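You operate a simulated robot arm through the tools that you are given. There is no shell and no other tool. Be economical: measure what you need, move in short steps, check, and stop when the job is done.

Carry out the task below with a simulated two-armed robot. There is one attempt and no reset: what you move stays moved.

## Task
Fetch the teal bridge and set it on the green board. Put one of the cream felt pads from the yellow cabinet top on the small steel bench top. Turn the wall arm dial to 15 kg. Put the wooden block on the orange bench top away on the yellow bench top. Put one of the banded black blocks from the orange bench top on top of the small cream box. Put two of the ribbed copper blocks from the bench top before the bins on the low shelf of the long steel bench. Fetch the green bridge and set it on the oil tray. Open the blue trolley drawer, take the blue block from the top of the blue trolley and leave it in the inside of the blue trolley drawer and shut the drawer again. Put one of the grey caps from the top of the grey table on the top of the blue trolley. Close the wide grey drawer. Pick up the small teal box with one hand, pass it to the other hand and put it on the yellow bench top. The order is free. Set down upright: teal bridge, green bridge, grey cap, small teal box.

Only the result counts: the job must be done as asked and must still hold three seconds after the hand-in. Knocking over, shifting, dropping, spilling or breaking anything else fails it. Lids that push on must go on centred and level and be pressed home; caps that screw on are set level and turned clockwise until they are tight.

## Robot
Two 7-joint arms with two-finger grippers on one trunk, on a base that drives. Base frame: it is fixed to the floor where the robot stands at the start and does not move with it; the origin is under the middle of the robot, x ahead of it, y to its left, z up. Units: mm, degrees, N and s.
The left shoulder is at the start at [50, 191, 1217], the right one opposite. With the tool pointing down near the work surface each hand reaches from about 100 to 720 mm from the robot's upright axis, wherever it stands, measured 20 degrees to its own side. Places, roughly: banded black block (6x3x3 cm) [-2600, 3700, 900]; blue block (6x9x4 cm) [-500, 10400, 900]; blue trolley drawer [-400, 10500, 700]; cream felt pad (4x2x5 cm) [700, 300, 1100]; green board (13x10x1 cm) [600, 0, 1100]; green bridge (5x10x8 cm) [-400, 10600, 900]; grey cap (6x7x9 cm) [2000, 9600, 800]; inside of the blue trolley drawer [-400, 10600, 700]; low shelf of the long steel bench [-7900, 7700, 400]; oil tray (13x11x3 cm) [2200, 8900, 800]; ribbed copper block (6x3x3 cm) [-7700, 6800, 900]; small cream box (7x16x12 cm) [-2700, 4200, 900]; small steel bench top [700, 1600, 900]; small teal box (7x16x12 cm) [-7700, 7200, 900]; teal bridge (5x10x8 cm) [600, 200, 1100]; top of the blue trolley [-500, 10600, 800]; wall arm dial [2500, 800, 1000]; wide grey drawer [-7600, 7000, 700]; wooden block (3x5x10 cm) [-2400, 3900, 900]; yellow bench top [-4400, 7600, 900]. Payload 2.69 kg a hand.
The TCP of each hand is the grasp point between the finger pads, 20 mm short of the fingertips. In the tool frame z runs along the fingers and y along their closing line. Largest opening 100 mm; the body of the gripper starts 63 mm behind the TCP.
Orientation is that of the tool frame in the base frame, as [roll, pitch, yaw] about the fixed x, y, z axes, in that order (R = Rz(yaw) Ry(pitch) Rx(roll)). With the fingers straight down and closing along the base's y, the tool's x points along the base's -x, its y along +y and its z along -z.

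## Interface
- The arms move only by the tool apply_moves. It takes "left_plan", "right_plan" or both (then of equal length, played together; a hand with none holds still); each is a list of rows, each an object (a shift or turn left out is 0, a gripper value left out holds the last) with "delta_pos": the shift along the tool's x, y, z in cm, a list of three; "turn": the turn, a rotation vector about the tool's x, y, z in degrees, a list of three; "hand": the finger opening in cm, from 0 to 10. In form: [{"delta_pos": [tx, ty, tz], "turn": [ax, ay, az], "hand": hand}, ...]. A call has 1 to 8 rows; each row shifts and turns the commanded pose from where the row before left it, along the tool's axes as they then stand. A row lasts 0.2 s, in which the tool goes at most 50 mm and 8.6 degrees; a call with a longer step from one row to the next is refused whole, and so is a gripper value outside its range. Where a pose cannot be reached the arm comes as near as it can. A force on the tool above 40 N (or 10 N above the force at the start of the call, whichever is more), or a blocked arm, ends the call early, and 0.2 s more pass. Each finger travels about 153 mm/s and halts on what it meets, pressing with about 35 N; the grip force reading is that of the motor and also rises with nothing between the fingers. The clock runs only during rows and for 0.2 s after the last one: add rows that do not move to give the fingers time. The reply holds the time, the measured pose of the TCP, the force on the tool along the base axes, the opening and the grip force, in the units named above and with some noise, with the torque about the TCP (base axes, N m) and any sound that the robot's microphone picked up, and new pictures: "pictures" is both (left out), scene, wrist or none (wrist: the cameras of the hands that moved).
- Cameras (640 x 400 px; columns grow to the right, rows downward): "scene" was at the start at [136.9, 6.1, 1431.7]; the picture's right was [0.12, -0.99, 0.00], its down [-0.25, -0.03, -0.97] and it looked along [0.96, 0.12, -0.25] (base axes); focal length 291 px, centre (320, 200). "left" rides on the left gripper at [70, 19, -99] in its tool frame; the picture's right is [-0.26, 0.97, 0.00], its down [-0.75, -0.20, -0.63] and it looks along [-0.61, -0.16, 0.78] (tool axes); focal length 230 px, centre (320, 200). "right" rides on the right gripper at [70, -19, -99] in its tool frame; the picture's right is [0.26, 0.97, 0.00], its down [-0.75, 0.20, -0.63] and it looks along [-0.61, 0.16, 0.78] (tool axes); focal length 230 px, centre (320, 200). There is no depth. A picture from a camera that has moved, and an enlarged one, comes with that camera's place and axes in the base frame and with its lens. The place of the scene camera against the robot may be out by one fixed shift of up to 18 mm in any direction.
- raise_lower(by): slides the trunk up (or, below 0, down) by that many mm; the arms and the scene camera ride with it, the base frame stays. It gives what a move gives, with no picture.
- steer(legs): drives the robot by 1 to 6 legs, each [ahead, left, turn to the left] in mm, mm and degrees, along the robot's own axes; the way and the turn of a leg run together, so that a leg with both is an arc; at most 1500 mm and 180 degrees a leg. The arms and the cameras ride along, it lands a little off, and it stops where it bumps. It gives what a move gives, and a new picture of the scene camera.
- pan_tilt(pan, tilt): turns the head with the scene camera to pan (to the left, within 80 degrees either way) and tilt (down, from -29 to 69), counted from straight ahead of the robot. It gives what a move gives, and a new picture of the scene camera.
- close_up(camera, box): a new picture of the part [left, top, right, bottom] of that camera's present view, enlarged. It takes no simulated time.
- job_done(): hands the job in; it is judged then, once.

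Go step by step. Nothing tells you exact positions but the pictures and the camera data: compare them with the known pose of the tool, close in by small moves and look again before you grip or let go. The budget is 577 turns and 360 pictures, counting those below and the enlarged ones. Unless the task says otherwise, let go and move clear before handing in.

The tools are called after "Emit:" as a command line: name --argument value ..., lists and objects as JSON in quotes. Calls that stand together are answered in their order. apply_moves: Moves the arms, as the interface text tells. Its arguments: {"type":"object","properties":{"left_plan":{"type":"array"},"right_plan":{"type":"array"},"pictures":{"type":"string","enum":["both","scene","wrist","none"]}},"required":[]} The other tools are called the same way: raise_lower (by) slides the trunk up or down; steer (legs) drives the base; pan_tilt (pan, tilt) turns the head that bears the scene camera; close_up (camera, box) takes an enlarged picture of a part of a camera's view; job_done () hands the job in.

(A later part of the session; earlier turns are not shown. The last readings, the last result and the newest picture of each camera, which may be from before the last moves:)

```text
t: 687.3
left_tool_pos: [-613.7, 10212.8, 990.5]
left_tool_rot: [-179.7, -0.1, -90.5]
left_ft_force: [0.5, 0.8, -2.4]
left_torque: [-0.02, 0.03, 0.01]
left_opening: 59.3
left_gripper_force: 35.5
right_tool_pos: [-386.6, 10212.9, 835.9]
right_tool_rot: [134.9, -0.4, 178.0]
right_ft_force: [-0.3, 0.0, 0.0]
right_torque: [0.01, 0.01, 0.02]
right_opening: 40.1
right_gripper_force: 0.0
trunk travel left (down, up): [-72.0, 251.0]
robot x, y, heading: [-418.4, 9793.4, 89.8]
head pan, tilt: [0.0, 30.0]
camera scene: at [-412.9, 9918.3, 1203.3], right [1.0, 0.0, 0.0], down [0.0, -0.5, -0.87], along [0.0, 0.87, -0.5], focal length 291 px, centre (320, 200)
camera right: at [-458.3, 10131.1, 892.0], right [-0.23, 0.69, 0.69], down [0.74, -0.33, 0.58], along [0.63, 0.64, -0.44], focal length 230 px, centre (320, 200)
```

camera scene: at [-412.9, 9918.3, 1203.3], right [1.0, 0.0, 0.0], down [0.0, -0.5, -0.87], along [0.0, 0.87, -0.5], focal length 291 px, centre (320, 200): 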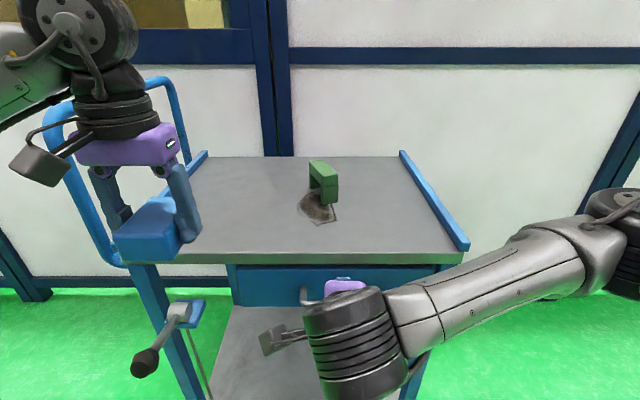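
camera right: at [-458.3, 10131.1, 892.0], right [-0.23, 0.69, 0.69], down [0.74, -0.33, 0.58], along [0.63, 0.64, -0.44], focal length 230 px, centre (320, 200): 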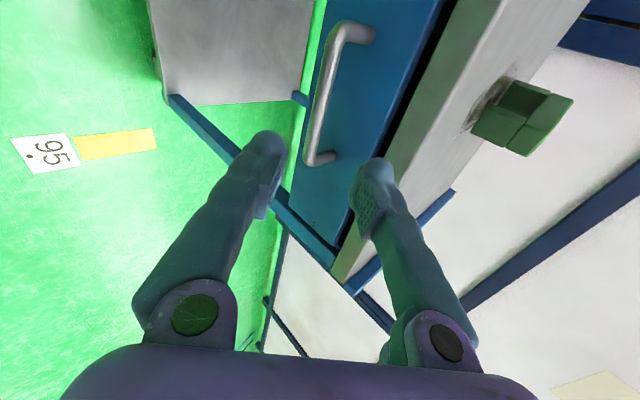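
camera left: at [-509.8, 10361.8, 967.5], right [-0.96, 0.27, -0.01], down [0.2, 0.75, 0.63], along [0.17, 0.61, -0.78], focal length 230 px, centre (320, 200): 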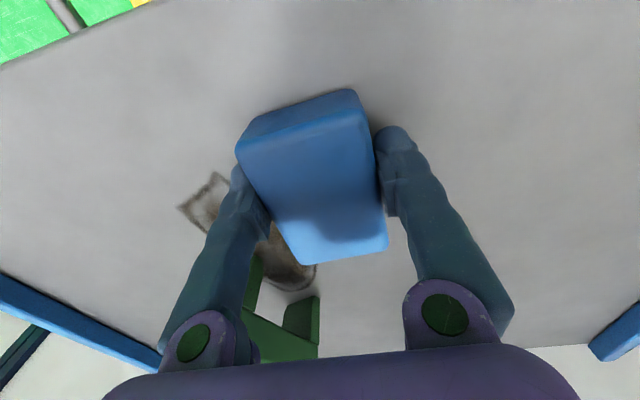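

The hand axis passes through the bar. Advancing along it.

Emit:
apply_moves --right_plan '[{"delta_pos": [0, 0, 3.5]}, {"delta_pos": [0, 0, 3.0]}, {"delta_pos": [0, 0, 1.0]}, {}]' --pictures "wrist"

```text
t: 688.3
left_tool_pos: [-613.4, 10213.2, 991.2]
left_tool_rot: [-179.7, -0.1, -90.6]
left_ft_force: [0.2, 0.8, -1.9]
left_torque: [-0.02, 0.04, -0.01]
left_opening: 59.3
left_gripper_force: 35.0
right_tool_pos: [-384.8, 10265.9, 782.9]
right_tool_rot: [134.9, -0.3, 178.0]
right_ft_force: [-0.4, 0.5, -1.3]
right_torque: [-0.05, 0.01, 0.0]
right_opening: 40.0
right_gripper_force: 0.0
trunk travel left (down, up): [-72.0, 251.0]
robot x, y, heading: [-417.4, 9795.2, 89.8]
head pan, tilt: [0.0, 30.0]
camera right: at [-455.7, 10184.5, 839.1], right [-0.23, 0.69, 0.69], down [0.74, -0.33, 0.58], along [0.63, 0.64, -0.44], focal length 230 px, centre (320, 200)
```

right: 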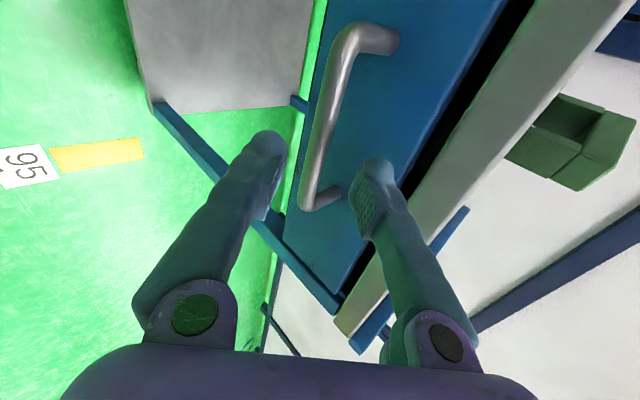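

Emit:
apply_moves --right_plan '[{"delta_pos": [0, 0, 1.0]}, {"delta_pos": [0, 0, 0.8]}, {"hand": 2}, {"hand": 1}, {"hand": 0.5}, {"hand": 0.5}, {}]' --pictures "wrist"

```text
t: 689.9
left_tool_pos: [-613.3, 10212.9, 990.7]
left_tool_rot: [-179.6, -0.1, -90.4]
left_ft_force: [-0.6, -0.3, -2.0]
left_torque: [-0.06, 0.01, 0.01]
left_opening: 59.1
left_gripper_force: 34.6
right_tool_pos: [-384.1, 10279.6, 770.5]
right_tool_rot: [135.0, -0.3, 178.0]
right_ft_force: [0.3, -0.4, 0.0]
right_torque: [-0.04, -0.02, 0.01]
right_opening: 5.0
right_gripper_force: 0.0
trunk travel left (down, up): [-72.0, 251.0]
robot x, y, heading: [-418.1, 9791.5, 90.0]
head pan, tilt: [0.0, 30.0]
camera right: at [-455.6, 10196.9, 826.2], right [-0.23, 0.69, 0.69], down [0.74, -0.33, 0.58], along [0.63, 0.64, -0.44], focal length 230 px, centre (320, 200)
```

right: 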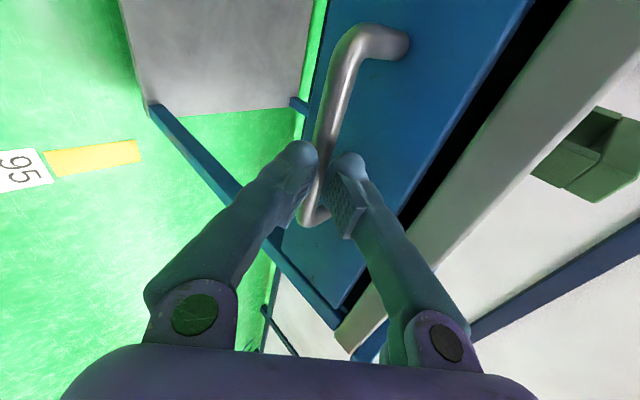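

The bar is a bit deeper. I reopen, advance 17 mm, and close again.

Emit:
apply_moves --right_plan '[{"hand": 4}, {"hand": 4}, {"delta_pos": [0, 0, 0.9]}, {"delta_pos": [0, 0, 0.8]}, {"hand": 2}, {"hand": 1}, {"hand": 0.5}, {"hand": 0.5}]' --pictures "wrist"

```text
t: 691.7
left_tool_pos: [-613.3, 10213.8, 989.2]
left_tool_rot: [-179.7, -0.1, -90.6]
left_ft_force: [0.6, 0.2, -2.0]
left_torque: [0.0, -0.02, 0.02]
left_opening: 58.8
left_gripper_force: 35.2
right_tool_pos: [-382.8, 10290.3, 757.2]
right_tool_rot: [135.0, -0.3, 178.0]
right_ft_force: [0.7, -3.1, -8.4]
right_torque: [-0.04, -0.59, 0.47]
right_opening: 12.5
right_gripper_force: 39.1
trunk travel left (down, up): [-72.0, 251.0]
robot x, y, heading: [-415.3, 9792.9, 89.8]
head pan, tilt: [0.0, 30.0]
camera right: at [-455.4, 10208.7, 813.0], right [-0.23, 0.69, 0.68], down [0.74, -0.33, 0.58], along [0.63, 0.64, -0.44], focal length 230 px, centre (320, 200)
```

right: 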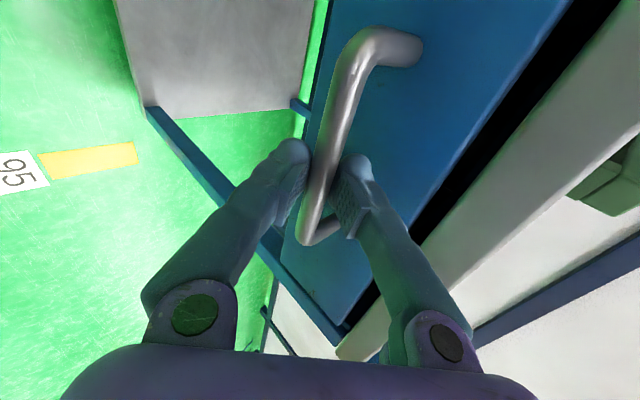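

The bar is gripped. I pull the drawer by backing the base 180 mm.

Emit:
steer --legs '[[-90, 0, 0], [-90, 0, 0]]'

```text
t: 693.5
left_tool_pos: [-614.3, 10033.2, 989.1]
left_tool_rot: [-179.7, -0.3, -90.5]
left_ft_force: [-0.3, 0.7, -2.2]
left_torque: [0.0, 0.01, -0.04]
left_opening: 59.0
left_gripper_force: 35.0
right_tool_pos: [-383.6, 10110.5, 756.5]
right_tool_rot: [134.9, -0.3, 178.1]
right_ft_force: [-0.2, -0.6, -17.1]
right_torque: [-0.09, -0.46, 0.49]
right_opening: 12.6
right_gripper_force: 39.1
trunk travel left (down, up): [-72.0, 251.0]
robot x, y, heading: [-418.8, 9613.2, 89.8]
head pan, tilt: [0.0, 30.0]
camera scene: at [-413.2, 9738.1, 1203.0], right [1.0, 0.0, 0.0], down [0.0, -0.5, -0.87], along [0.0, 0.87, -0.5], focal length 291 px, centre (320, 200)
```

scene: 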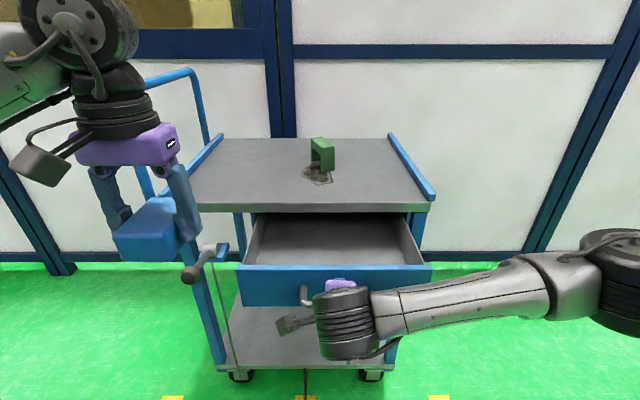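

Drawer is open 180 mm and the right hand keeps hold. The left hand brings the blue block over the drawer.

Emit:
apply_moves --left_plan '[{"delta_pos": [-3.84, -2.48, 0]}, {"delta_pos": [-3.84, -2.48, 0]}, {"delta_pos": [-3.84, -2.48, 0]}, {"delta_pos": [-3.84, -2.48, 0]}, {"delta_pos": [-3.84, -2.48, 0]}, {"delta_pos": [0, 0, 4]}, {}]' --pictures "both"

```text
t: 695.1
left_tool_pos: [-488.0, 10225.5, 951.3]
left_tool_rot: [-179.7, -0.2, -90.7]
left_ft_force: [-0.7, 0.5, -1.5]
left_torque: [-0.01, -0.01, -0.01]
left_opening: 59.1
left_gripper_force: 35.0
right_tool_pos: [-383.9, 10109.7, 756.4]
right_tool_rot: [135.0, -0.2, 177.8]
right_ft_force: [-2.4, 1.4, -10.3]
right_torque: [-0.03, -0.68, 0.13]
right_opening: 12.3
right_gripper_force: 39.1
trunk travel left (down, up): [-72.0, 251.0]
robot x, y, heading: [-417.4, 9610.3, 90.0]
head pan, tilt: [0.0, 30.0]
camera scene: at [-413.4, 9737.8, 1203.0], right [1.0, 0.0, 0.0], down [0.0, -0.5, -0.87], along [0.0, 0.87, -0.5], focal length 291 px, centre (320, 200)
camera left: at [-507.0, 10154.3, 1050.3], right [-0.96, 0.27, -0.01], down [0.2, 0.75, 0.63], along [0.17, 0.6, -0.78], focal length 230 px, centre (320, 200)
```

scene: 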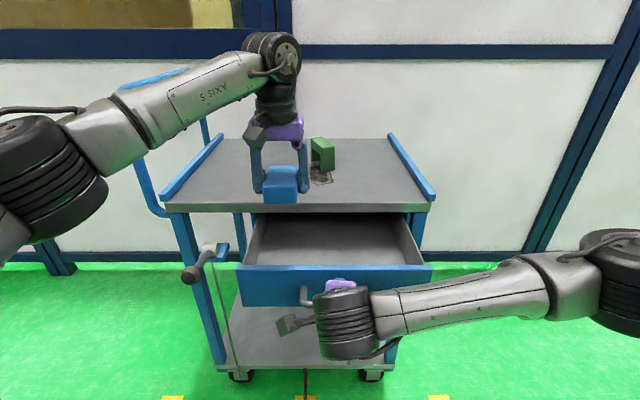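
left: 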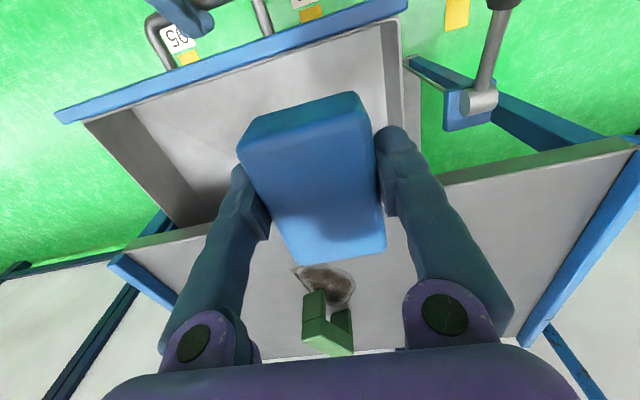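

Spot is inside the drawer; I shift 14 mm deeper and lower.

Emit:
apply_moves --left_plan '[{"delta_pos": [-1.4, 0, 3.5]}, {"delta_pos": [0, 0, 4.5]}, {"delta_pos": [0, 0, 4.5]}, {"delta_pos": [0, 0, 4]}, {}]' --pictures "both"

```text
t: 696.3
left_tool_pos: [-486.9, 10238.0, 785.3]
left_tool_rot: [-179.7, -0.2, -90.5]
left_ft_force: [-0.3, -0.3, -2.8]
left_torque: [-0.02, -0.01, -0.04]
left_opening: 58.9
left_gripper_force: 35.2
right_tool_pos: [-382.7, 10109.3, 756.6]
right_tool_rot: [135.2, -0.3, 178.0]
right_ft_force: [-0.8, 0.6, -15.0]
right_torque: [-0.09, -0.39, 0.53]
right_opening: 12.3
right_gripper_force: 39.6
trunk travel left (down, up): [-72.0, 251.0]
robot x, y, heading: [-418.1, 9614.4, 89.8]
head pan, tilt: [0.0, 30.0]
camera scene: at [-413.2, 9738.1, 1203.0], right [1.0, 0.0, 0.0], down [0.0, -0.5, -0.87], along [0.0, 0.87, -0.5], focal length 291 px, centre (320, 200)
camera left: at [-506.7, 10168.2, 883.4], right [-0.96, 0.27, -0.01], down [0.2, 0.75, 0.63], along [0.17, 0.6, -0.78], focal length 230 px, centre (320, 200)
```

scene: 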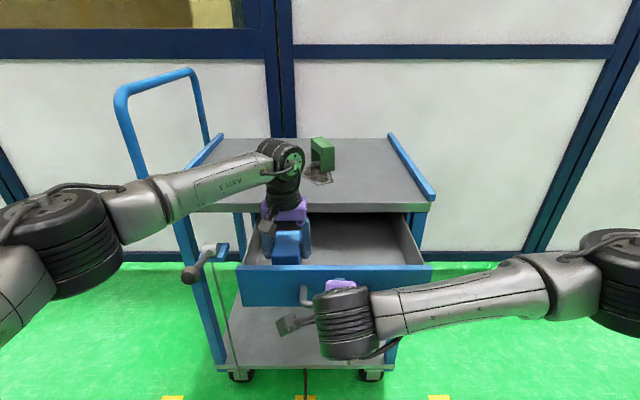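
left: 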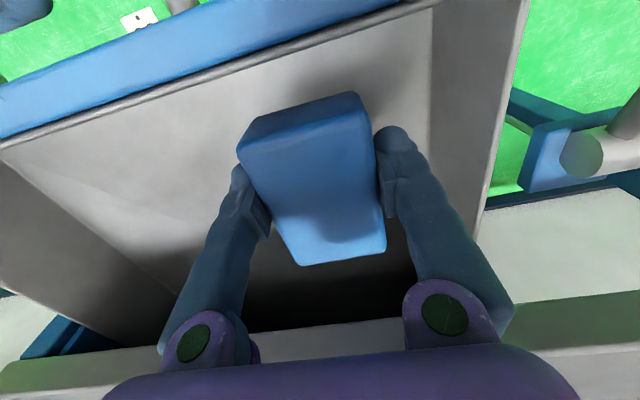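

Inside the drawer now. Lowering in small steps to the bottom.

Emit:
apply_moves --left_plan '[{"delta_pos": [0, 0, 1.5]}, {"delta_pos": [0, 0, 0.7]}, {"delta_pos": [0, 0, 0.5]}, {"delta_pos": [0, 0, 0.4]}, {"delta_pos": [0, 0, 0.4]}, {"delta_pos": [0, 0, 0.4]}, {"delta_pos": [0, 0, 0.4]}, {}]' --pictures "none"

```text
t: 698.1
left_tool_pos: [-487.2, 10237.2, 742.2]
left_tool_rot: [-179.8, -0.2, -90.5]
left_ft_force: [0.5, -0.6, -1.5]
left_torque: [0.0, -0.01, 0.01]
left_opening: 58.9
left_gripper_force: 35.1
right_tool_pos: [-383.8, 10109.8, 756.1]
right_tool_rot: [135.1, -0.3, 178.0]
right_ft_force: [-1.2, 0.3, -17.1]
right_torque: [-0.1, -0.45, 0.47]
right_opening: 12.0
right_gripper_force: 39.0
trunk travel left (down, up): [-72.0, 251.0]
robot x, y, heading: [-419.4, 9612.0, 89.9]
head pan, tilt: [0.0, 30.0]
```

Emit:
apply_moves --left_plan '[{"delta_pos": [0, 0, 0.5]}, {"delta_pos": [0, 0, 0.4]}, {"delta_pos": [0, 0, 0.4]}, {"delta_pos": [0, 0, 0.4]}, {"delta_pos": [0, 0, 0.4]}, {}]' --pictures "wrist"

```text
t: 699.5
left_tool_pos: [-486.2, 10236.8, 725.8]
left_tool_rot: [-179.6, 0.1, -90.5]
left_ft_force: [-1.9, -6.7, 34.4]
left_torque: [0.05, 0.41, 0.15]
left_opening: 59.2
left_gripper_force: 35.3
right_tool_pos: [-385.2, 10107.8, 755.3]
right_tool_rot: [135.1, -0.2, 178.0]
right_ft_force: [-9.0, 7.3, -34.6]
right_torque: [-0.1, -0.46, 0.28]
right_opening: 12.1
right_gripper_force: 39.0
trunk travel left (down, up): [-72.0, 251.0]
robot x, y, heading: [-414.8, 9609.3, 90.1]
head pan, tilt: [0.0, 30.0]
camera left: at [-506.3, 10167.1, 823.4], right [-0.96, 0.27, -0.01], down [0.2, 0.75, 0.63], along [0.17, 0.61, -0.77], focal length 230 px, centre (320, 200)
```

left: 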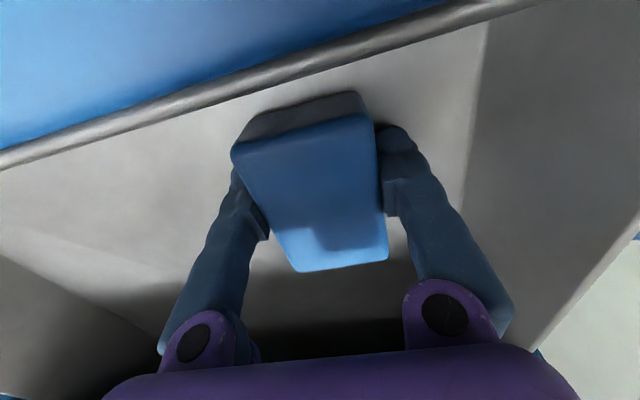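

On the bottom. Release, lift straight out, and move clear.

Emit:
apply_moves --left_plan '[{"delta_pos": [0, 0, -0.3]}, {"hand": 6.8}, {"hand": 7.4}, {"hand": 7.4}, {"delta_pos": [0, 0, -3]}, {"delta_pos": [0, 0, -4.5]}, {"delta_pos": [0, 0, -4.5]}, {"delta_pos": [0, 0, -4.5]}]' --pictures "wrist"

Emit:
apply_moves --left_plan '[{"delta_pos": [0, 0, -4.5]}, {"delta_pos": [0, 0, -4.5]}, {"delta_pos": [3, 2, -2]}, {"delta_pos": [4, 2.5, 0]}, {"delta_pos": [4, 2.5, 0]}, {"delta_pos": [4, 2.5, 0]}, {"delta_pos": [3, 2.5, 0]}]' --pictures "scene"

```text
t: 701.3
left_tool_pos: [-488.1, 10236.4, 889.0]
left_tool_rot: [-179.7, -0.3, -90.5]
left_ft_force: [-0.8, -0.2, -0.5]
left_torque: [0.02, 0.01, 0.02]
left_opening: 74.3
left_gripper_force: 0.0
right_tool_pos: [-383.3, 10110.3, 756.1]
right_tool_rot: [135.1, -0.3, 177.9]
right_ft_force: [-2.0, -1.2, -19.6]
right_torque: [-0.07, -0.51, 0.34]
right_opening: 12.2
right_gripper_force: 39.3
trunk travel left (down, up): [-72.0, 251.0]
robot x, y, heading: [-415.6, 9612.3, 89.9]
head pan, tilt: [0.0, 30.0]
camera left: at [-507.7, 10168.1, 987.7], right [-0.96, 0.27, -0.01], down [0.2, 0.75, 0.63], along [0.17, 0.6, -0.78], focal length 230 px, centre (320, 200)
```

left: 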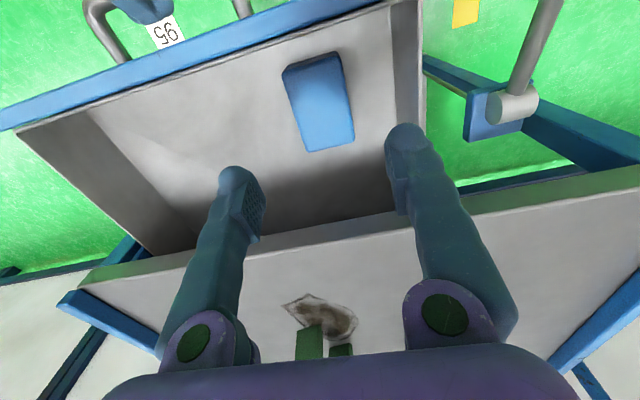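

```text
t: 702.9
left_tool_pos: [-609.6, 10057.3, 998.4]
left_tool_rot: [-179.7, -0.2, -90.5]
left_ft_force: [0.6, -0.3, -0.5]
left_torque: [0.01, 0.01, 0.05]
left_opening: 74.3
left_gripper_force: 0.1
right_tool_pos: [-383.1, 10109.7, 755.9]
right_tool_rot: [135.0, -0.3, 177.9]
right_ft_force: [-3.0, -2.6, -19.7]
right_torque: [-0.11, -1.06, -0.29]
right_opening: 12.1
right_gripper_force: 38.9
trunk travel left (down, up): [-72.0, 251.0]
robot x, y, heading: [-417.3, 9612.1, 90.1]
head pan, tilt: [0.0, 30.0]
camera scene: at [-413.3, 9738.2, 1203.0], right [1.0, 0.0, 0.0], down [0.0, -0.5, -0.87], along [0.0, 0.87, -0.5], focal length 291 px, centre (320, 200)
```

scene: 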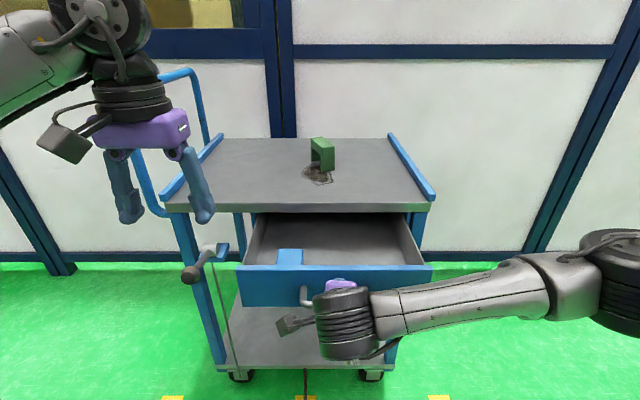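

The block is in the drawer. I push the drawer shut by driving forward with the handle held.

Emit:
steer --legs '[[90, 0, 0], [90, 0, 0]]'

```text
t: 704.7
left_tool_pos: [-609.8, 10238.7, 998.0]
left_tool_rot: [-179.7, -0.2, -90.5]
left_ft_force: [0.3, 0.3, 0.5]
left_torque: [-0.02, 0.03, -0.03]
left_opening: 74.0
left_gripper_force: 0.2
right_tool_pos: [-382.4, 10288.3, 754.5]
right_tool_rot: [135.4, -0.2, 178.0]
right_ft_force: [-5.5, 3.6, -30.8]
right_torque: [-0.08, -0.05, 0.45]
right_opening: 9.6
right_gripper_force: 37.2
trunk travel left (down, up): [-72.0, 251.0]
robot x, y, heading: [-416.2, 9791.6, 89.8]
head pan, tilt: [0.0, 30.0]
camera scene: at [-413.1, 9918.5, 1202.7], right [1.0, 0.0, 0.0], down [0.0, -0.5, -0.86], along [0.0, 0.86, -0.5], focal length 291 px, centre (320, 200)
```

scene: 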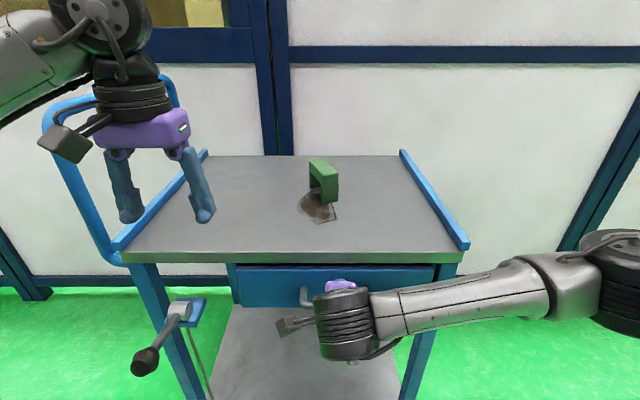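

Emit:
apply_moves --right_plan '[{"delta_pos": [0, 0.3, 0.3]}, {"delta_pos": [0, 0.3, 0.3]}, {"delta_pos": [0, 0.3, 0.3]}, {}]' --pictures "wrist"

```text
t: 705.7
left_tool_pos: [-608.9, 10234.7, 999.5]
left_tool_rot: [-179.7, 0.0, -90.6]
left_ft_force: [0.0, 0.1, 0.2]
left_torque: [0.02, -0.02, 0.04]
left_opening: 73.8
left_gripper_force: 0.2
right_tool_pos: [-383.5, 10295.2, 752.3]
right_tool_rot: [135.9, -0.1, 178.2]
right_ft_force: [4.0, -29.1, -22.0]
right_torque: [-0.1, -0.38, 0.58]
right_opening: 6.6
right_gripper_force: 34.3
trunk travel left (down, up): [-72.0, 251.0]
robot x, y, heading: [-419.2, 9789.6, 89.9]
head pan, tilt: [0.0, 30.0]
camera right: at [-454.9, 10214.7, 809.0], right [-0.24, 0.7, 0.67], down [0.74, -0.32, 0.59], along [0.63, 0.64, -0.45], focal length 230 px, centre (320, 200)
```

right: 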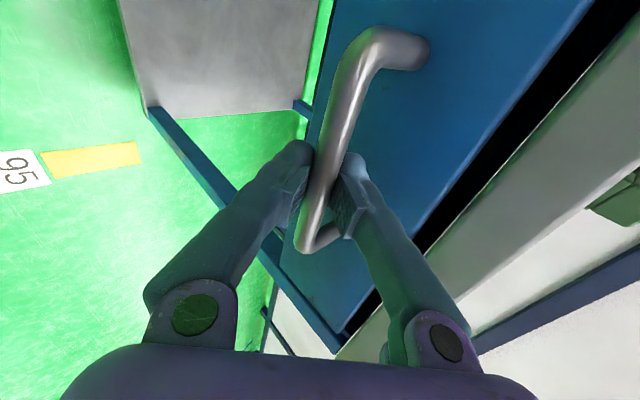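

Firmly shut. Open and withdraw the right hand.

Emit:
apply_moves --right_plan '[{"delta_pos": [0, -0.4, -0.4]}, {"hand": 3}, {"hand": 4}, {"hand": 4}, {"delta_pos": [0, 0, -3]}, {"delta_pos": [0, 0, -4.5]}, {"delta_pos": [0, 0, -4.5]}, {"delta_pos": [0, 0, -4.5]}]' --pictures "scene"

Emit:
apply_moves --right_plan '[{"delta_pos": [-3, 1.5, -3]}, {"delta_pos": [-3, 1.5, -3]}, {"delta_pos": [-3, 1.5, -3]}, {"turn": [0, 0, -8]}, {"turn": [0, 0, -8]}, {"turn": [0, 0, -8]}, {"turn": [0, 0, -8]}, {"turn": [0, 0, -8]}]' --pictures "none"

Emit:
apply_moves --right_plan '[{"turn": [0, 0, -8]}, {"turn": [0, 0, -8]}, {"turn": [0, 0, -8]}, {"turn": [0, 0, -8]}, {"turn": [0, 0, -8]}, {"turn": [0, 0, -8]}, {"turn": [0, 0, -2]}, {"turn": [0, 7.5, 0]}]' --pictures "none"

Emit:
apply_moves --right_plan '[{"turn": [0, 7.5, 0]}, {"turn": [0, 7.5, 0]}, {"turn": [0, 7.5, 0]}, {"turn": [0, 7.5, 0]}, {"turn": [0, 7.5, 0]}, {"hand": 8}, {}]' --pictures "none"

Emit:
raise_lower --by 170

```text
t: 707.5
left_tool_pos: [-609.3, 10236.0, 1000.3]
left_tool_rot: [-179.7, -0.1, -90.5]
left_ft_force: [-0.1, -0.4, 0.6]
left_torque: [-0.02, 0.01, 0.03]
left_opening: 74.1
left_gripper_force: 0.0
right_tool_pos: [-385.7, 10176.5, 872.7]
right_tool_rot: [135.3, -0.2, 178.0]
right_ft_force: [0.5, 0.5, 0.0]
right_torque: [0.0, 0.01, -0.01]
right_opening: 40.2
right_gripper_force: 0.1
trunk travel left (down, up): [-72.0, 251.0]
robot x, y, heading: [-415.0, 9791.1, 89.8]
head pan, tilt: [0.0, 30.0]
camera scene: at [-413.1, 9915.6, 1203.3], right [1.0, 0.0, 0.0], down [0.0, -0.5, -0.87], along [0.0, 0.87, -0.5], focal length 291 px, centre (320, 200)
```

scene: 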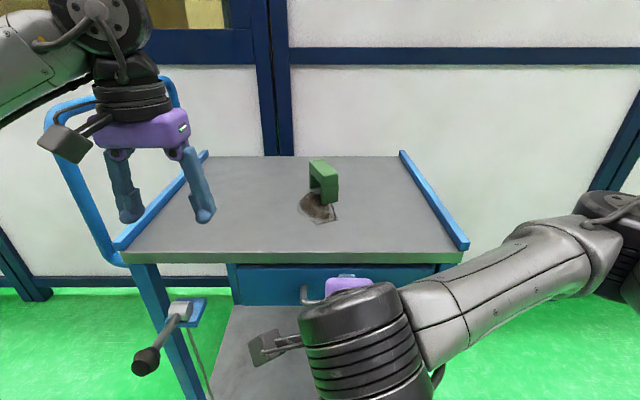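

```text
t: 709.3
left_tool_pos: [-609.7, 10236.1, 999.3]
left_tool_rot: [-179.7, -0.1, -90.4]
left_ft_force: [0.7, 0.1, -0.2]
left_torque: [0.02, -0.02, -0.03]
left_opening: 74.0
left_gripper_force: 0.1
right_tool_pos: [-298.6, 10145.4, 968.8]
right_tool_rot: [142.7, 26.9, -151.0]
right_ft_force: [0.0, -0.6, 1.3]
right_torque: [-0.02, 0.01, -0.01]
right_opening: 39.9
right_gripper_force: 0.0
right hand out of reach, approached as far as the arm can: row 3
trunk travel left (down, up): [-72.0, 251.0]
robot x, y, heading: [-419.2, 9791.5, 90.1]
head pan, tilt: [0.0, 30.0]
```

```text
t: 711.1
left_tool_pos: [-609.6, 10235.6, 1000.1]
left_tool_rot: [-179.7, -0.1, -90.4]
left_ft_force: [-0.7, 0.1, -0.1]
left_torque: [0.01, 0.0, 0.01]
left_opening: 74.0
left_gripper_force: 0.1
right_tool_pos: [-298.6, 10146.2, 968.1]
right_tool_rot: [179.8, 37.3, -92.0]
right_ft_force: [0.1, -1.4, -0.4]
right_torque: [0.0, 0.04, 0.0]
right_opening: 40.1
right_gripper_force: 0.0
trunk travel left (down, up): [-72.0, 251.0]
robot x, y, heading: [-415.3, 9788.3, 90.0]
head pan, tilt: [0.0, 30.0]
```

```text
t: 712.7
left_tool_pos: [-609.2, 10236.5, 999.8]
left_tool_rot: [-179.7, -0.2, -90.6]
left_ft_force: [0.5, 0.2, -0.1]
left_torque: [0.01, -0.01, -0.01]
left_opening: 73.8
left_gripper_force: 0.1
right_tool_pos: [-299.9, 10145.1, 968.7]
right_tool_rot: [179.9, -0.2, -92.0]
right_ft_force: [0.5, 0.2, -0.1]
right_torque: [-0.02, 0.0, 0.03]
right_opening: 80.1
right_gripper_force: 0.0
trunk travel left (down, up): [-72.0, 251.0]
robot x, y, heading: [-415.9, 9790.9, 90.0]
head pan, tilt: [0.0, 30.0]
```

```text
t: 714.7
left_tool_pos: [-610.2, 10235.8, 1170.1]
left_tool_rot: [-179.7, -0.1, -90.5]
left_ft_force: [0.5, -0.3, 0.6]
left_torque: [-0.02, 0.01, -0.04]
left_opening: 74.1
left_gripper_force: 0.0
right_tool_pos: [-300.3, 10145.5, 1138.7]
right_tool_rot: [179.8, -0.2, -92.0]
right_ft_force: [0.9, 0.2, 0.5]
right_torque: [0.02, 0.01, -0.03]
right_opening: 79.7
right_gripper_force: 0.1
trunk travel left (down, up): [-242.0, 81.0]
robot x, y, heading: [-418.0, 9790.6, 90.0]
head pan, tilt: [0.0, 30.0]
```

Drawer is closed with the block inside. Now the green bridge: I drive closer and look with the right hand's camera.

Emit:
steer --legs '[[130, 80, 0]]'

Emit:
apply_moves --right_plan '[{"delta_pos": [-4, 0, 1], "hand": 9}, {"delta_pos": [-4, 0, 1]}, {"delta_pos": [-4, 0, 1]}, {"delta_pos": [-3, 0, 1]}, {}]' --pictures "wrist"

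Emit:
close_up --camera "right" --box '[240, 60, 440, 185]'

```text
t: 716.0
left_tool_pos: [-689.0, 10365.7, 1169.0]
left_tool_rot: [-179.7, -0.1, -90.5]
left_ft_force: [-0.4, 0.1, -0.2]
left_torque: [-0.01, -0.03, -0.03]
left_opening: 74.0
left_gripper_force: 0.1
right_tool_pos: [-379.4, 10274.6, 1138.7]
right_tool_rot: [179.8, -0.1, -91.9]
right_ft_force: [0.1, 0.5, 1.1]
right_torque: [-0.03, -0.01, 0.01]
right_opening: 79.9
right_gripper_force: 0.2
trunk travel left (down, up): [-242.0, 81.0]
robot x, y, heading: [-497.6, 9921.4, 89.8]
head pan, tilt: [0.0, 30.0]
camera scene: at [-492.0, 10045.8, 1373.2], right [1.0, 0.0, 0.0], down [0.0, -0.5, -0.87], along [0.0, 0.87, -0.5], focal length 291 px, centre (320, 200)
```

scene: 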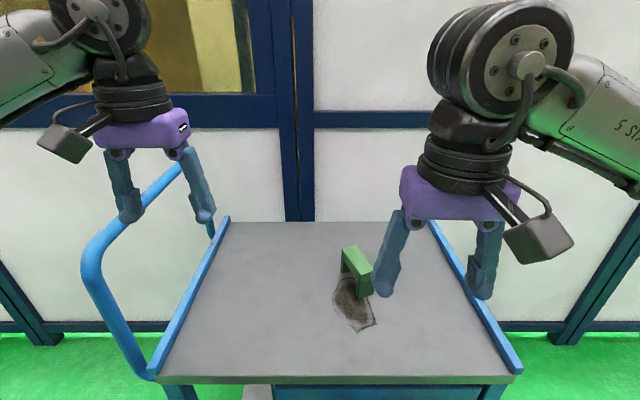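

```text
t: 717.2
left_tool_pos: [-687.9, 10364.6, 1170.9]
left_tool_rot: [-179.6, -0.1, -90.6]
left_ft_force: [-0.8, 0.9, -0.6]
left_torque: [0.02, 0.0, 0.0]
left_opening: 73.9
left_gripper_force: 0.0
right_tool_pos: [-373.3, 10424.4, 1098.1]
right_tool_rot: [179.8, -0.1, -92.0]
right_ft_force: [0.3, 0.3, -0.5]
right_torque: [0.01, 0.0, -0.03]
right_opening: 90.0
right_gripper_force: 0.1
trunk travel left (down, up): [-242.0, 81.0]
robot x, y, heading: [-497.2, 9919.1, 90.3]
head pan, tilt: [0.0, 30.0]
camera right: at [-356.0, 10353.9, 1197.9], right [-0.97, -0.23, 0.0], down [-0.17, 0.76, 0.63], along [-0.15, 0.61, -0.78], focal length 230 px, centre (320, 200)
```

right: 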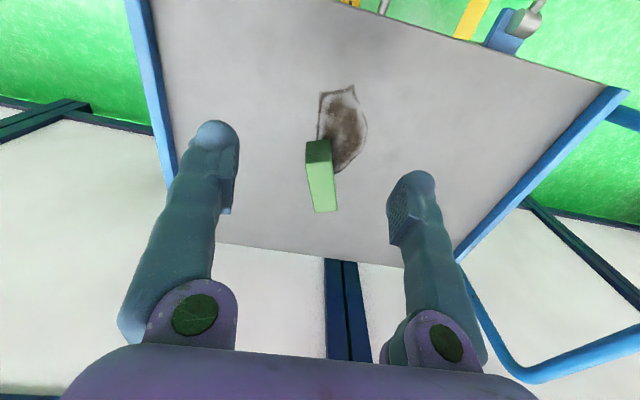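

```text
3.20 times, centred on (340, 122) of right
camera zoom: at [-356.0, 10353.9, 1197.9], right [-0.97, -0.23, 0.0], down [-0.17, 0.76, 0.63], along [-0.15, 0.61, -0.78], focal length 736 px, centre (256, 448)
```

zoom: 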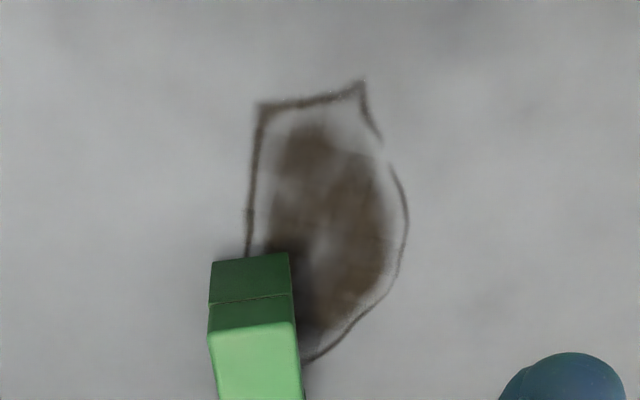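

Bridge centre ≈ (−409, 10552), turned about 20°, top z ≈ 915. I move above it and rotate to match.

Emit:
apply_moves --right_plan '[{"delta_pos": [-3.17, 1.01, 2.2]}, {"delta_pos": [-3.17, 1.01, 2.2]}, {"delta_pos": [-3.17, 1.01, 2.2]}, {"delta_pos": [-3.17, 1.01, 2.2]}, {"turn": [0, 0, -7]}, {"turn": [0, 0, -7]}, {"turn": [0, 0, -7]}, {}]' --pictures "wrist"

```text
t: 719.0
left_tool_pos: [-688.3, 10365.0, 1171.1]
left_tool_rot: [-179.7, -0.1, -90.5]
left_ft_force: [0.1, 0.3, 0.5]
left_torque: [0.02, -0.02, -0.01]
left_opening: 74.1
left_gripper_force: 0.0
right_tool_pos: [-409.1, 10552.4, 1010.5]
right_tool_rot: [179.8, -0.1, -70.9]
right_ft_force: [-0.4, 0.2, 1.3]
right_torque: [0.02, 0.03, -0.03]
right_opening: 90.0
right_gripper_force: 0.1
trunk travel left (down, up): [-242.0, 81.0]
robot x, y, heading: [-497.0, 9917.9, 89.8]
head pan, tilt: [0.0, 30.0]
camera right: at [-368.3, 10492.1, 1108.8], right [-0.83, -0.56, 0.0], down [-0.43, 0.64, 0.63], along [-0.36, 0.52, -0.78], focal length 230 px, centre (320, 200)
```

right: 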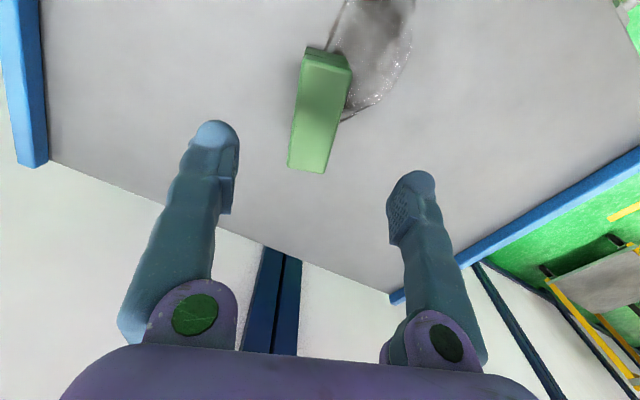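

Emit:
apply_moves --right_plan '[{"delta_pos": [0, -0.2, 4.5], "turn": [0, 0, -4]}, {"delta_pos": [0, 0, 4.0]}, {"delta_pos": [0, 0, 2.1]}, {"hand": 6}, {"hand": 4.5}, {"hand": 3.8}, {"hand": 3.3}, {"hand": 3.2}]' --pictures "wrist"

```text
t: 720.8
left_tool_pos: [-687.2, 10366.6, 1169.4]
left_tool_rot: [-179.7, -0.1, -90.5]
left_ft_force: [-0.3, -0.2, -0.3]
left_torque: [-0.01, -0.02, -0.01]
left_opening: 73.9
left_gripper_force: 0.0
right_tool_pos: [-408.8, 10553.1, 902.4]
right_tool_rot: [179.7, -0.1, -66.8]
right_ft_force: [0.1, -0.9, 0.2]
right_torque: [-0.03, -0.01, 0.02]
right_opening: 39.0
right_gripper_force: 35.2
trunk travel left (down, up): [-242.0, 81.0]
robot x, y, heading: [-495.8, 9920.4, 90.1]
head pan, tilt: [0.0, 30.0]
camera right: at [-363.0, 10494.8, 1001.8], right [-0.79, -0.62, 0.01], down [-0.48, 0.61, 0.63], along [-0.39, 0.49, -0.78], focal length 230 px, centre (320, 200)
```

right: 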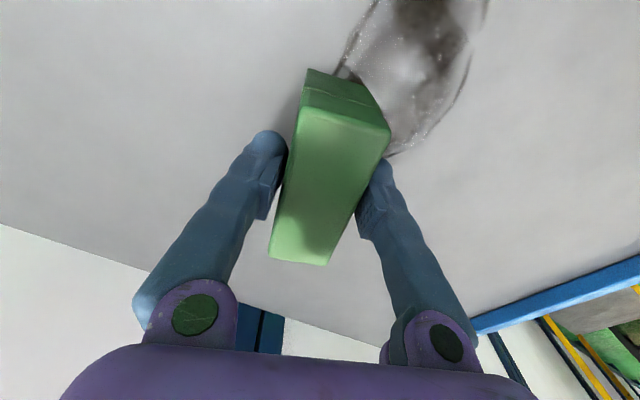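

Green bridge gripped. I lift, retract and then drive toward the grey table with the oil tray.

Emit:
apply_moves --right_plan '[{"delta_pos": [0, 0, -4.5]}, {"delta_pos": [0, 0, -4.8]}, {"delta_pos": [0, 0, -4.8]}, {"delta_pos": [0, 0, -4.8]}, {"delta_pos": [0, 0, -4.8]}, {"delta_pos": [4.5, 0, 0], "turn": [0, 0, 7]}, {"delta_pos": [4.5, 0, 0], "turn": [0, 0, 8]}, {"delta_pos": [4.5, 0, 0], "turn": [0, 0, 8]}]' --pictures "none"

Emit:
steer --legs '[[-450, 0, 0], [0, 0, -90], [1000, 0, 0]]'

Emit:
pan_tilt --pan 0 --tilt 15

```text
t: 722.6
left_tool_pos: [-687.7, 10364.5, 1169.4]
left_tool_rot: [-179.6, -0.1, -90.6]
left_ft_force: [0.7, 0.3, 1.1]
left_torque: [0.02, 0.03, 0.0]
left_opening: 74.0
left_gripper_force: 0.1
right_tool_pos: [-369.5, 10422.8, 1142.0]
right_tool_rot: [179.7, -0.2, -90.1]
right_ft_force: [0.5, -0.8, -2.3]
right_torque: [-0.01, 0.03, 0.01]
right_opening: 39.1
right_gripper_force: 34.7
trunk travel left (down, up): [-242.0, 81.0]
robot x, y, heading: [-493.0, 9919.5, 89.9]
head pan, tilt: [0.0, 30.0]
```

```text
t: 734.0
left_tool_pos: [948.9, 9662.5, 1170.5]
left_tool_rot: [-179.7, -0.2, 179.6]
left_ft_force: [-0.5, -0.1, -0.1]
left_torque: [-0.02, 0.02, 0.01]
left_opening: 74.0
left_gripper_force: 0.2
right_tool_pos: [1008.1, 9345.3, 1141.4]
right_tool_rot: [179.8, -0.2, -180.0]
right_ft_force: [0.1, 1.0, -2.0]
right_torque: [0.01, 0.04, 0.0]
right_opening: 39.1
right_gripper_force: 35.0
trunk travel left (down, up): [-242.0, 81.0]
robot x, y, heading: [503.3, 9468.6, 0.3]
head pan, tilt: [0.0, 30.0]
camera scene: at [638.6, 9465.3, 1373.2], right [0.0, -1.0, 0.0], down [-0.5, 0.0, -0.87], along [0.87, 0.0, -0.5], focal length 291 px, centre (320, 200)
```

scene: 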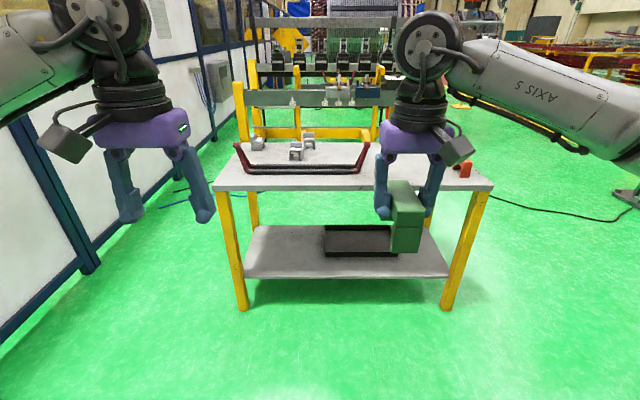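

```text
t: 734.7
left_tool_pos: [949.3, 9662.7, 1170.1]
left_tool_rot: [-179.7, -0.1, 179.4]
left_ft_force: [-0.5, 0.6, 0.2]
left_torque: [-0.02, 0.0, 0.01]
left_opening: 74.1
left_gripper_force: 0.1
right_tool_pos: [1006.6, 9345.0, 1140.6]
right_tool_rot: [179.9, -0.3, 179.9]
right_ft_force: [1.1, -0.8, -2.2]
right_torque: [-0.02, 0.01, 0.03]
right_opening: 38.7
right_gripper_force: 34.8
trunk travel left (down, up): [-242.0, 81.0]
robot x, y, heading: [504.4, 9470.2, -0.1]
head pan, tilt: [0.0, 15.0]
camera scene: at [641.4, 9465.3, 1397.4], right [0.0, -1.0, 0.0], down [-0.26, 0.0, -0.97], along [0.97, 0.0, -0.26], focal length 291 px, centre (320, 200)
```

scene: 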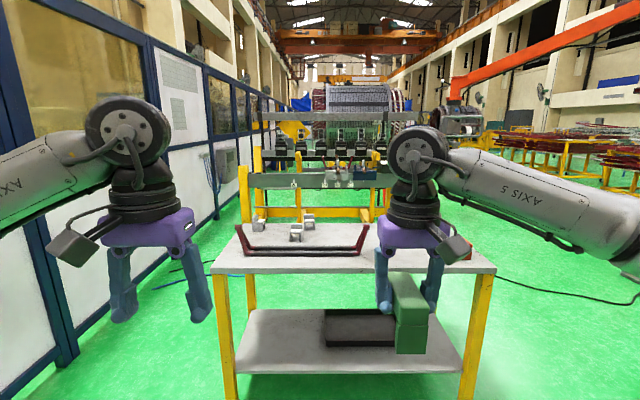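

The grey table is ahead (front x ≈ 1767, y 8745–9900). The oil tray is at its right end; I look right to check the way round.

Emit:
pan_tilt --pan -45 --tilt 15

```text
t: 735.9
left_tool_pos: [949.0, 9662.9, 1170.2]
left_tool_rot: [-179.7, -0.1, 179.4]
left_ft_force: [0.0, 0.4, 0.3]
left_torque: [-0.01, -0.01, 0.01]
left_opening: 73.9
left_gripper_force: 0.0
right_tool_pos: [1007.9, 9344.4, 1141.4]
right_tool_rot: [179.8, -0.2, 180.0]
right_ft_force: [-0.1, -0.5, -3.1]
right_torque: [0.01, 0.01, -0.01]
right_opening: 39.0
right_gripper_force: 35.2
trunk travel left (down, up): [-242.0, 81.0]
robot x, y, heading: [504.0, 9471.3, 0.2]
head pan, tilt: [-45.0, 15.0]
camera scene: at [613.9, 9399.3, 1397.4], right [-0.71, -0.71, 0.0], down [-0.18, 0.18, -0.97], along [0.68, -0.68, -0.26], focal length 291 px, centre (320, 200)
```

scene: 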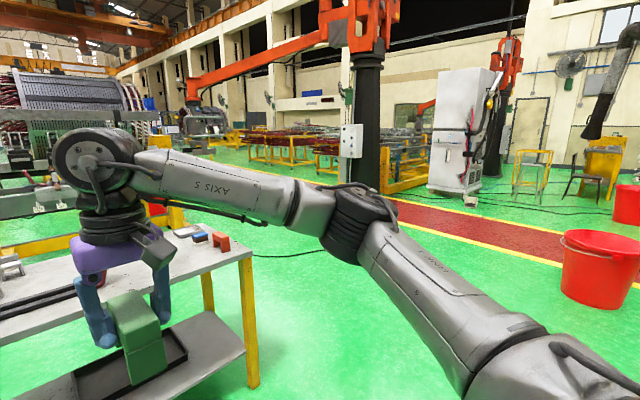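

Emit:
steer --legs '[[0, -1150, 0], [1400, 0, 0], [240, 0, 0], [0, 0, 90]]'

Emit:
pan_tilt --pan 0 --tilt 35

```text
t: 758.0
left_tool_pos: [1931.4, 8770.6, 1170.7]
left_tool_rot: [-179.6, -0.2, -89.3]
left_ft_force: [-0.3, -0.7, 0.6]
left_torque: [0.03, 0.01, 0.01]
left_opening: 74.1
left_gripper_force: 0.0
right_tool_pos: [2247.0, 8837.8, 1141.8]
right_tool_rot: [179.8, -0.2, -88.7]
right_ft_force: [-0.2, 0.3, -1.7]
right_torque: [-0.05, 0.04, -0.03]
right_opening: 39.1
right_gripper_force: 35.4
trunk travel left (down, up): [-242.0, 81.0]
robot x, y, heading: [2131.6, 8331.2, 91.2]
head pan, tilt: [-45.0, 15.0]
camera scene: at [2200.5, 8432.7, 1397.5], right [0.72, -0.69, 0.0], down [-0.18, -0.19, -0.97], along [0.67, 0.7, -0.26], focal length 291 px, centre (320, 200)
```

scene: 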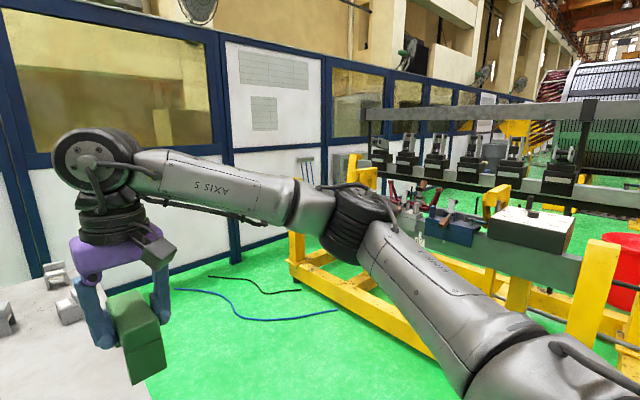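

```text
t: 759.1
left_tool_pos: [1930.9, 8771.0, 1170.7]
left_tool_rot: [-179.8, -0.1, -89.3]
left_ft_force: [0.2, -0.2, 0.6]
left_torque: [-0.01, 0.01, -0.05]
left_opening: 74.1
left_gripper_force: 0.1
right_tool_pos: [2246.7, 8837.4, 1141.5]
right_tool_rot: [179.8, -0.2, -88.7]
right_ft_force: [-0.3, 0.4, -2.3]
right_torque: [0.01, 0.0, 0.04]
right_opening: 39.0
right_gripper_force: 35.5
trunk travel left (down, up): [-242.0, 81.0]
robot x, y, heading: [2132.8, 8330.0, 91.0]
head pan, tilt: [0.0, 35.0]
camera scene: at [2134.3, 8453.5, 1365.5], right [1.0, 0.02, 0.0], down [0.01, -0.57, -0.82], along [-0.01, 0.82, -0.57], focal length 291 px, centre (320, 200)
```

scene: 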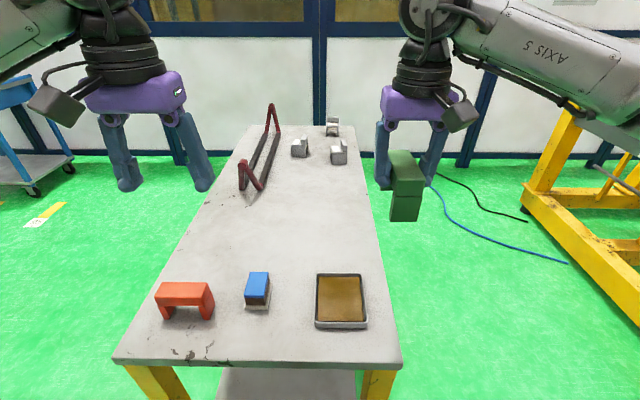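

I see the oil tray at about (2175, 8850) on the table. I bring the green bridge over it.

Emit:
apply_moves --right_plan '[{"delta_pos": [-0.8, 3.6, 0]}, {"delta_pos": [-0.8, 3.6, 0]}, {"delta_pos": [0, 0, 4.5]}, {"delta_pos": [0, 0, 4.5]}, {"delta_pos": [0, 0, 4.5]}, {}]' --pictures "both"

```text
t: 760.5
left_tool_pos: [1931.3, 8772.0, 1170.1]
left_tool_rot: [-179.7, -0.1, -89.3]
left_ft_force: [-0.2, -0.4, 0.2]
left_torque: [0.04, -0.02, 0.02]
left_opening: 74.2
left_gripper_force: 0.0
right_tool_pos: [2175.1, 8850.2, 1005.4]
right_tool_rot: [179.8, -0.3, -88.9]
right_ft_force: [0.5, -0.3, -2.4]
right_torque: [0.04, 0.0, 0.01]
right_opening: 38.9
right_gripper_force: 35.5
trunk travel left (down, up): [-242.0, 81.0]
robot x, y, heading: [2132.1, 8328.6, 91.1]
head pan, tilt: [0.0, 35.0]
camera scene: at [2133.9, 8453.1, 1365.5], right [1.0, 0.02, 0.0], down [0.01, -0.57, -0.82], along [-0.02, 0.82, -0.57], focal length 291 px, centre (320, 200)
camera right: at [2196.2, 8781.3, 1104.2], right [-0.96, -0.28, 0.0], down [-0.21, 0.75, 0.63], along [-0.18, 0.6, -0.78], focal length 230 px, centre (320, 200)
```

scene: 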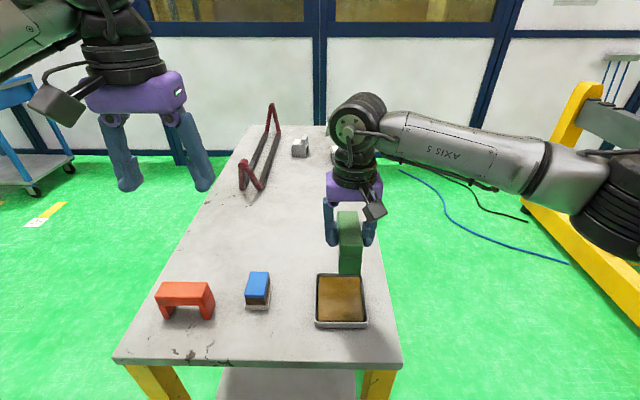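
right: 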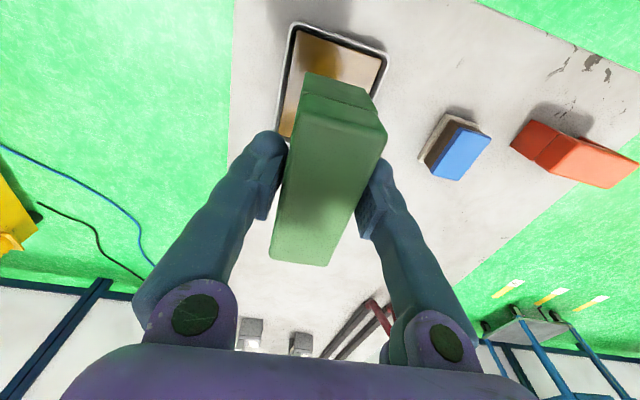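

Tray centre ≈ (2168, 8852); I shift 7 mm and lower.

Emit:
apply_moves --right_plan '[{"delta_pos": [0, 0.7, 4]}, {"delta_pos": [0, 0, 4]}, {"delta_pos": [0, 0, 2]}, {}]' --pictures "both"

```text
t: 761.5
left_tool_pos: [1931.8, 8772.0, 1169.6]
left_tool_rot: [-179.7, -0.2, -89.4]
left_ft_force: [-0.2, -1.2, -0.4]
left_torque: [0.0, -0.02, -0.02]
left_opening: 74.0
left_gripper_force: 0.0
right_tool_pos: [2168.4, 8850.3, 904.8]
right_tool_rot: [179.7, -0.2, -88.8]
right_ft_force: [0.2, 0.3, -2.2]
right_torque: [-0.04, -0.01, 0.03]
right_opening: 38.9
right_gripper_force: 35.4
trunk travel left (down, up): [-242.0, 81.0]
robot x, y, heading: [2131.4, 8333.7, 90.9]
head pan, tilt: [0.0, 35.0]
camera scene: at [2134.2, 8453.4, 1365.5], right [1.0, 0.02, 0.0], down [0.01, -0.57, -0.82], along [-0.02, 0.82, -0.57], focal length 291 px, centre (320, 200)
camera right: at [2188.4, 8780.2, 1004.7], right [-0.96, -0.28, 0.0], down [-0.21, 0.75, 0.63], along [-0.18, 0.6, -0.78], focal length 230 px, centre (320, 200)
```

scene: 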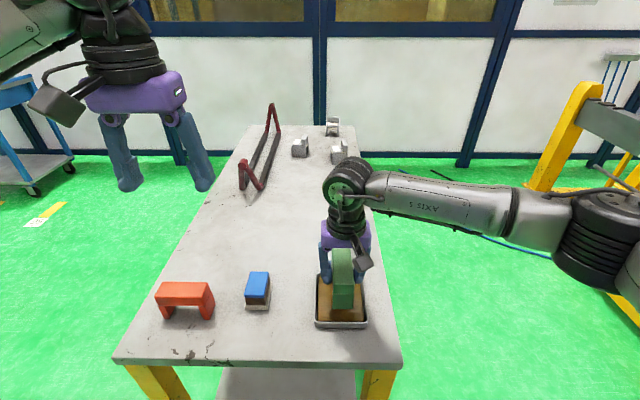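
right: 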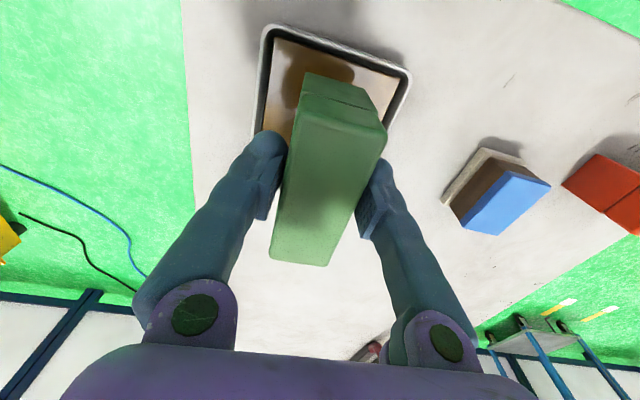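

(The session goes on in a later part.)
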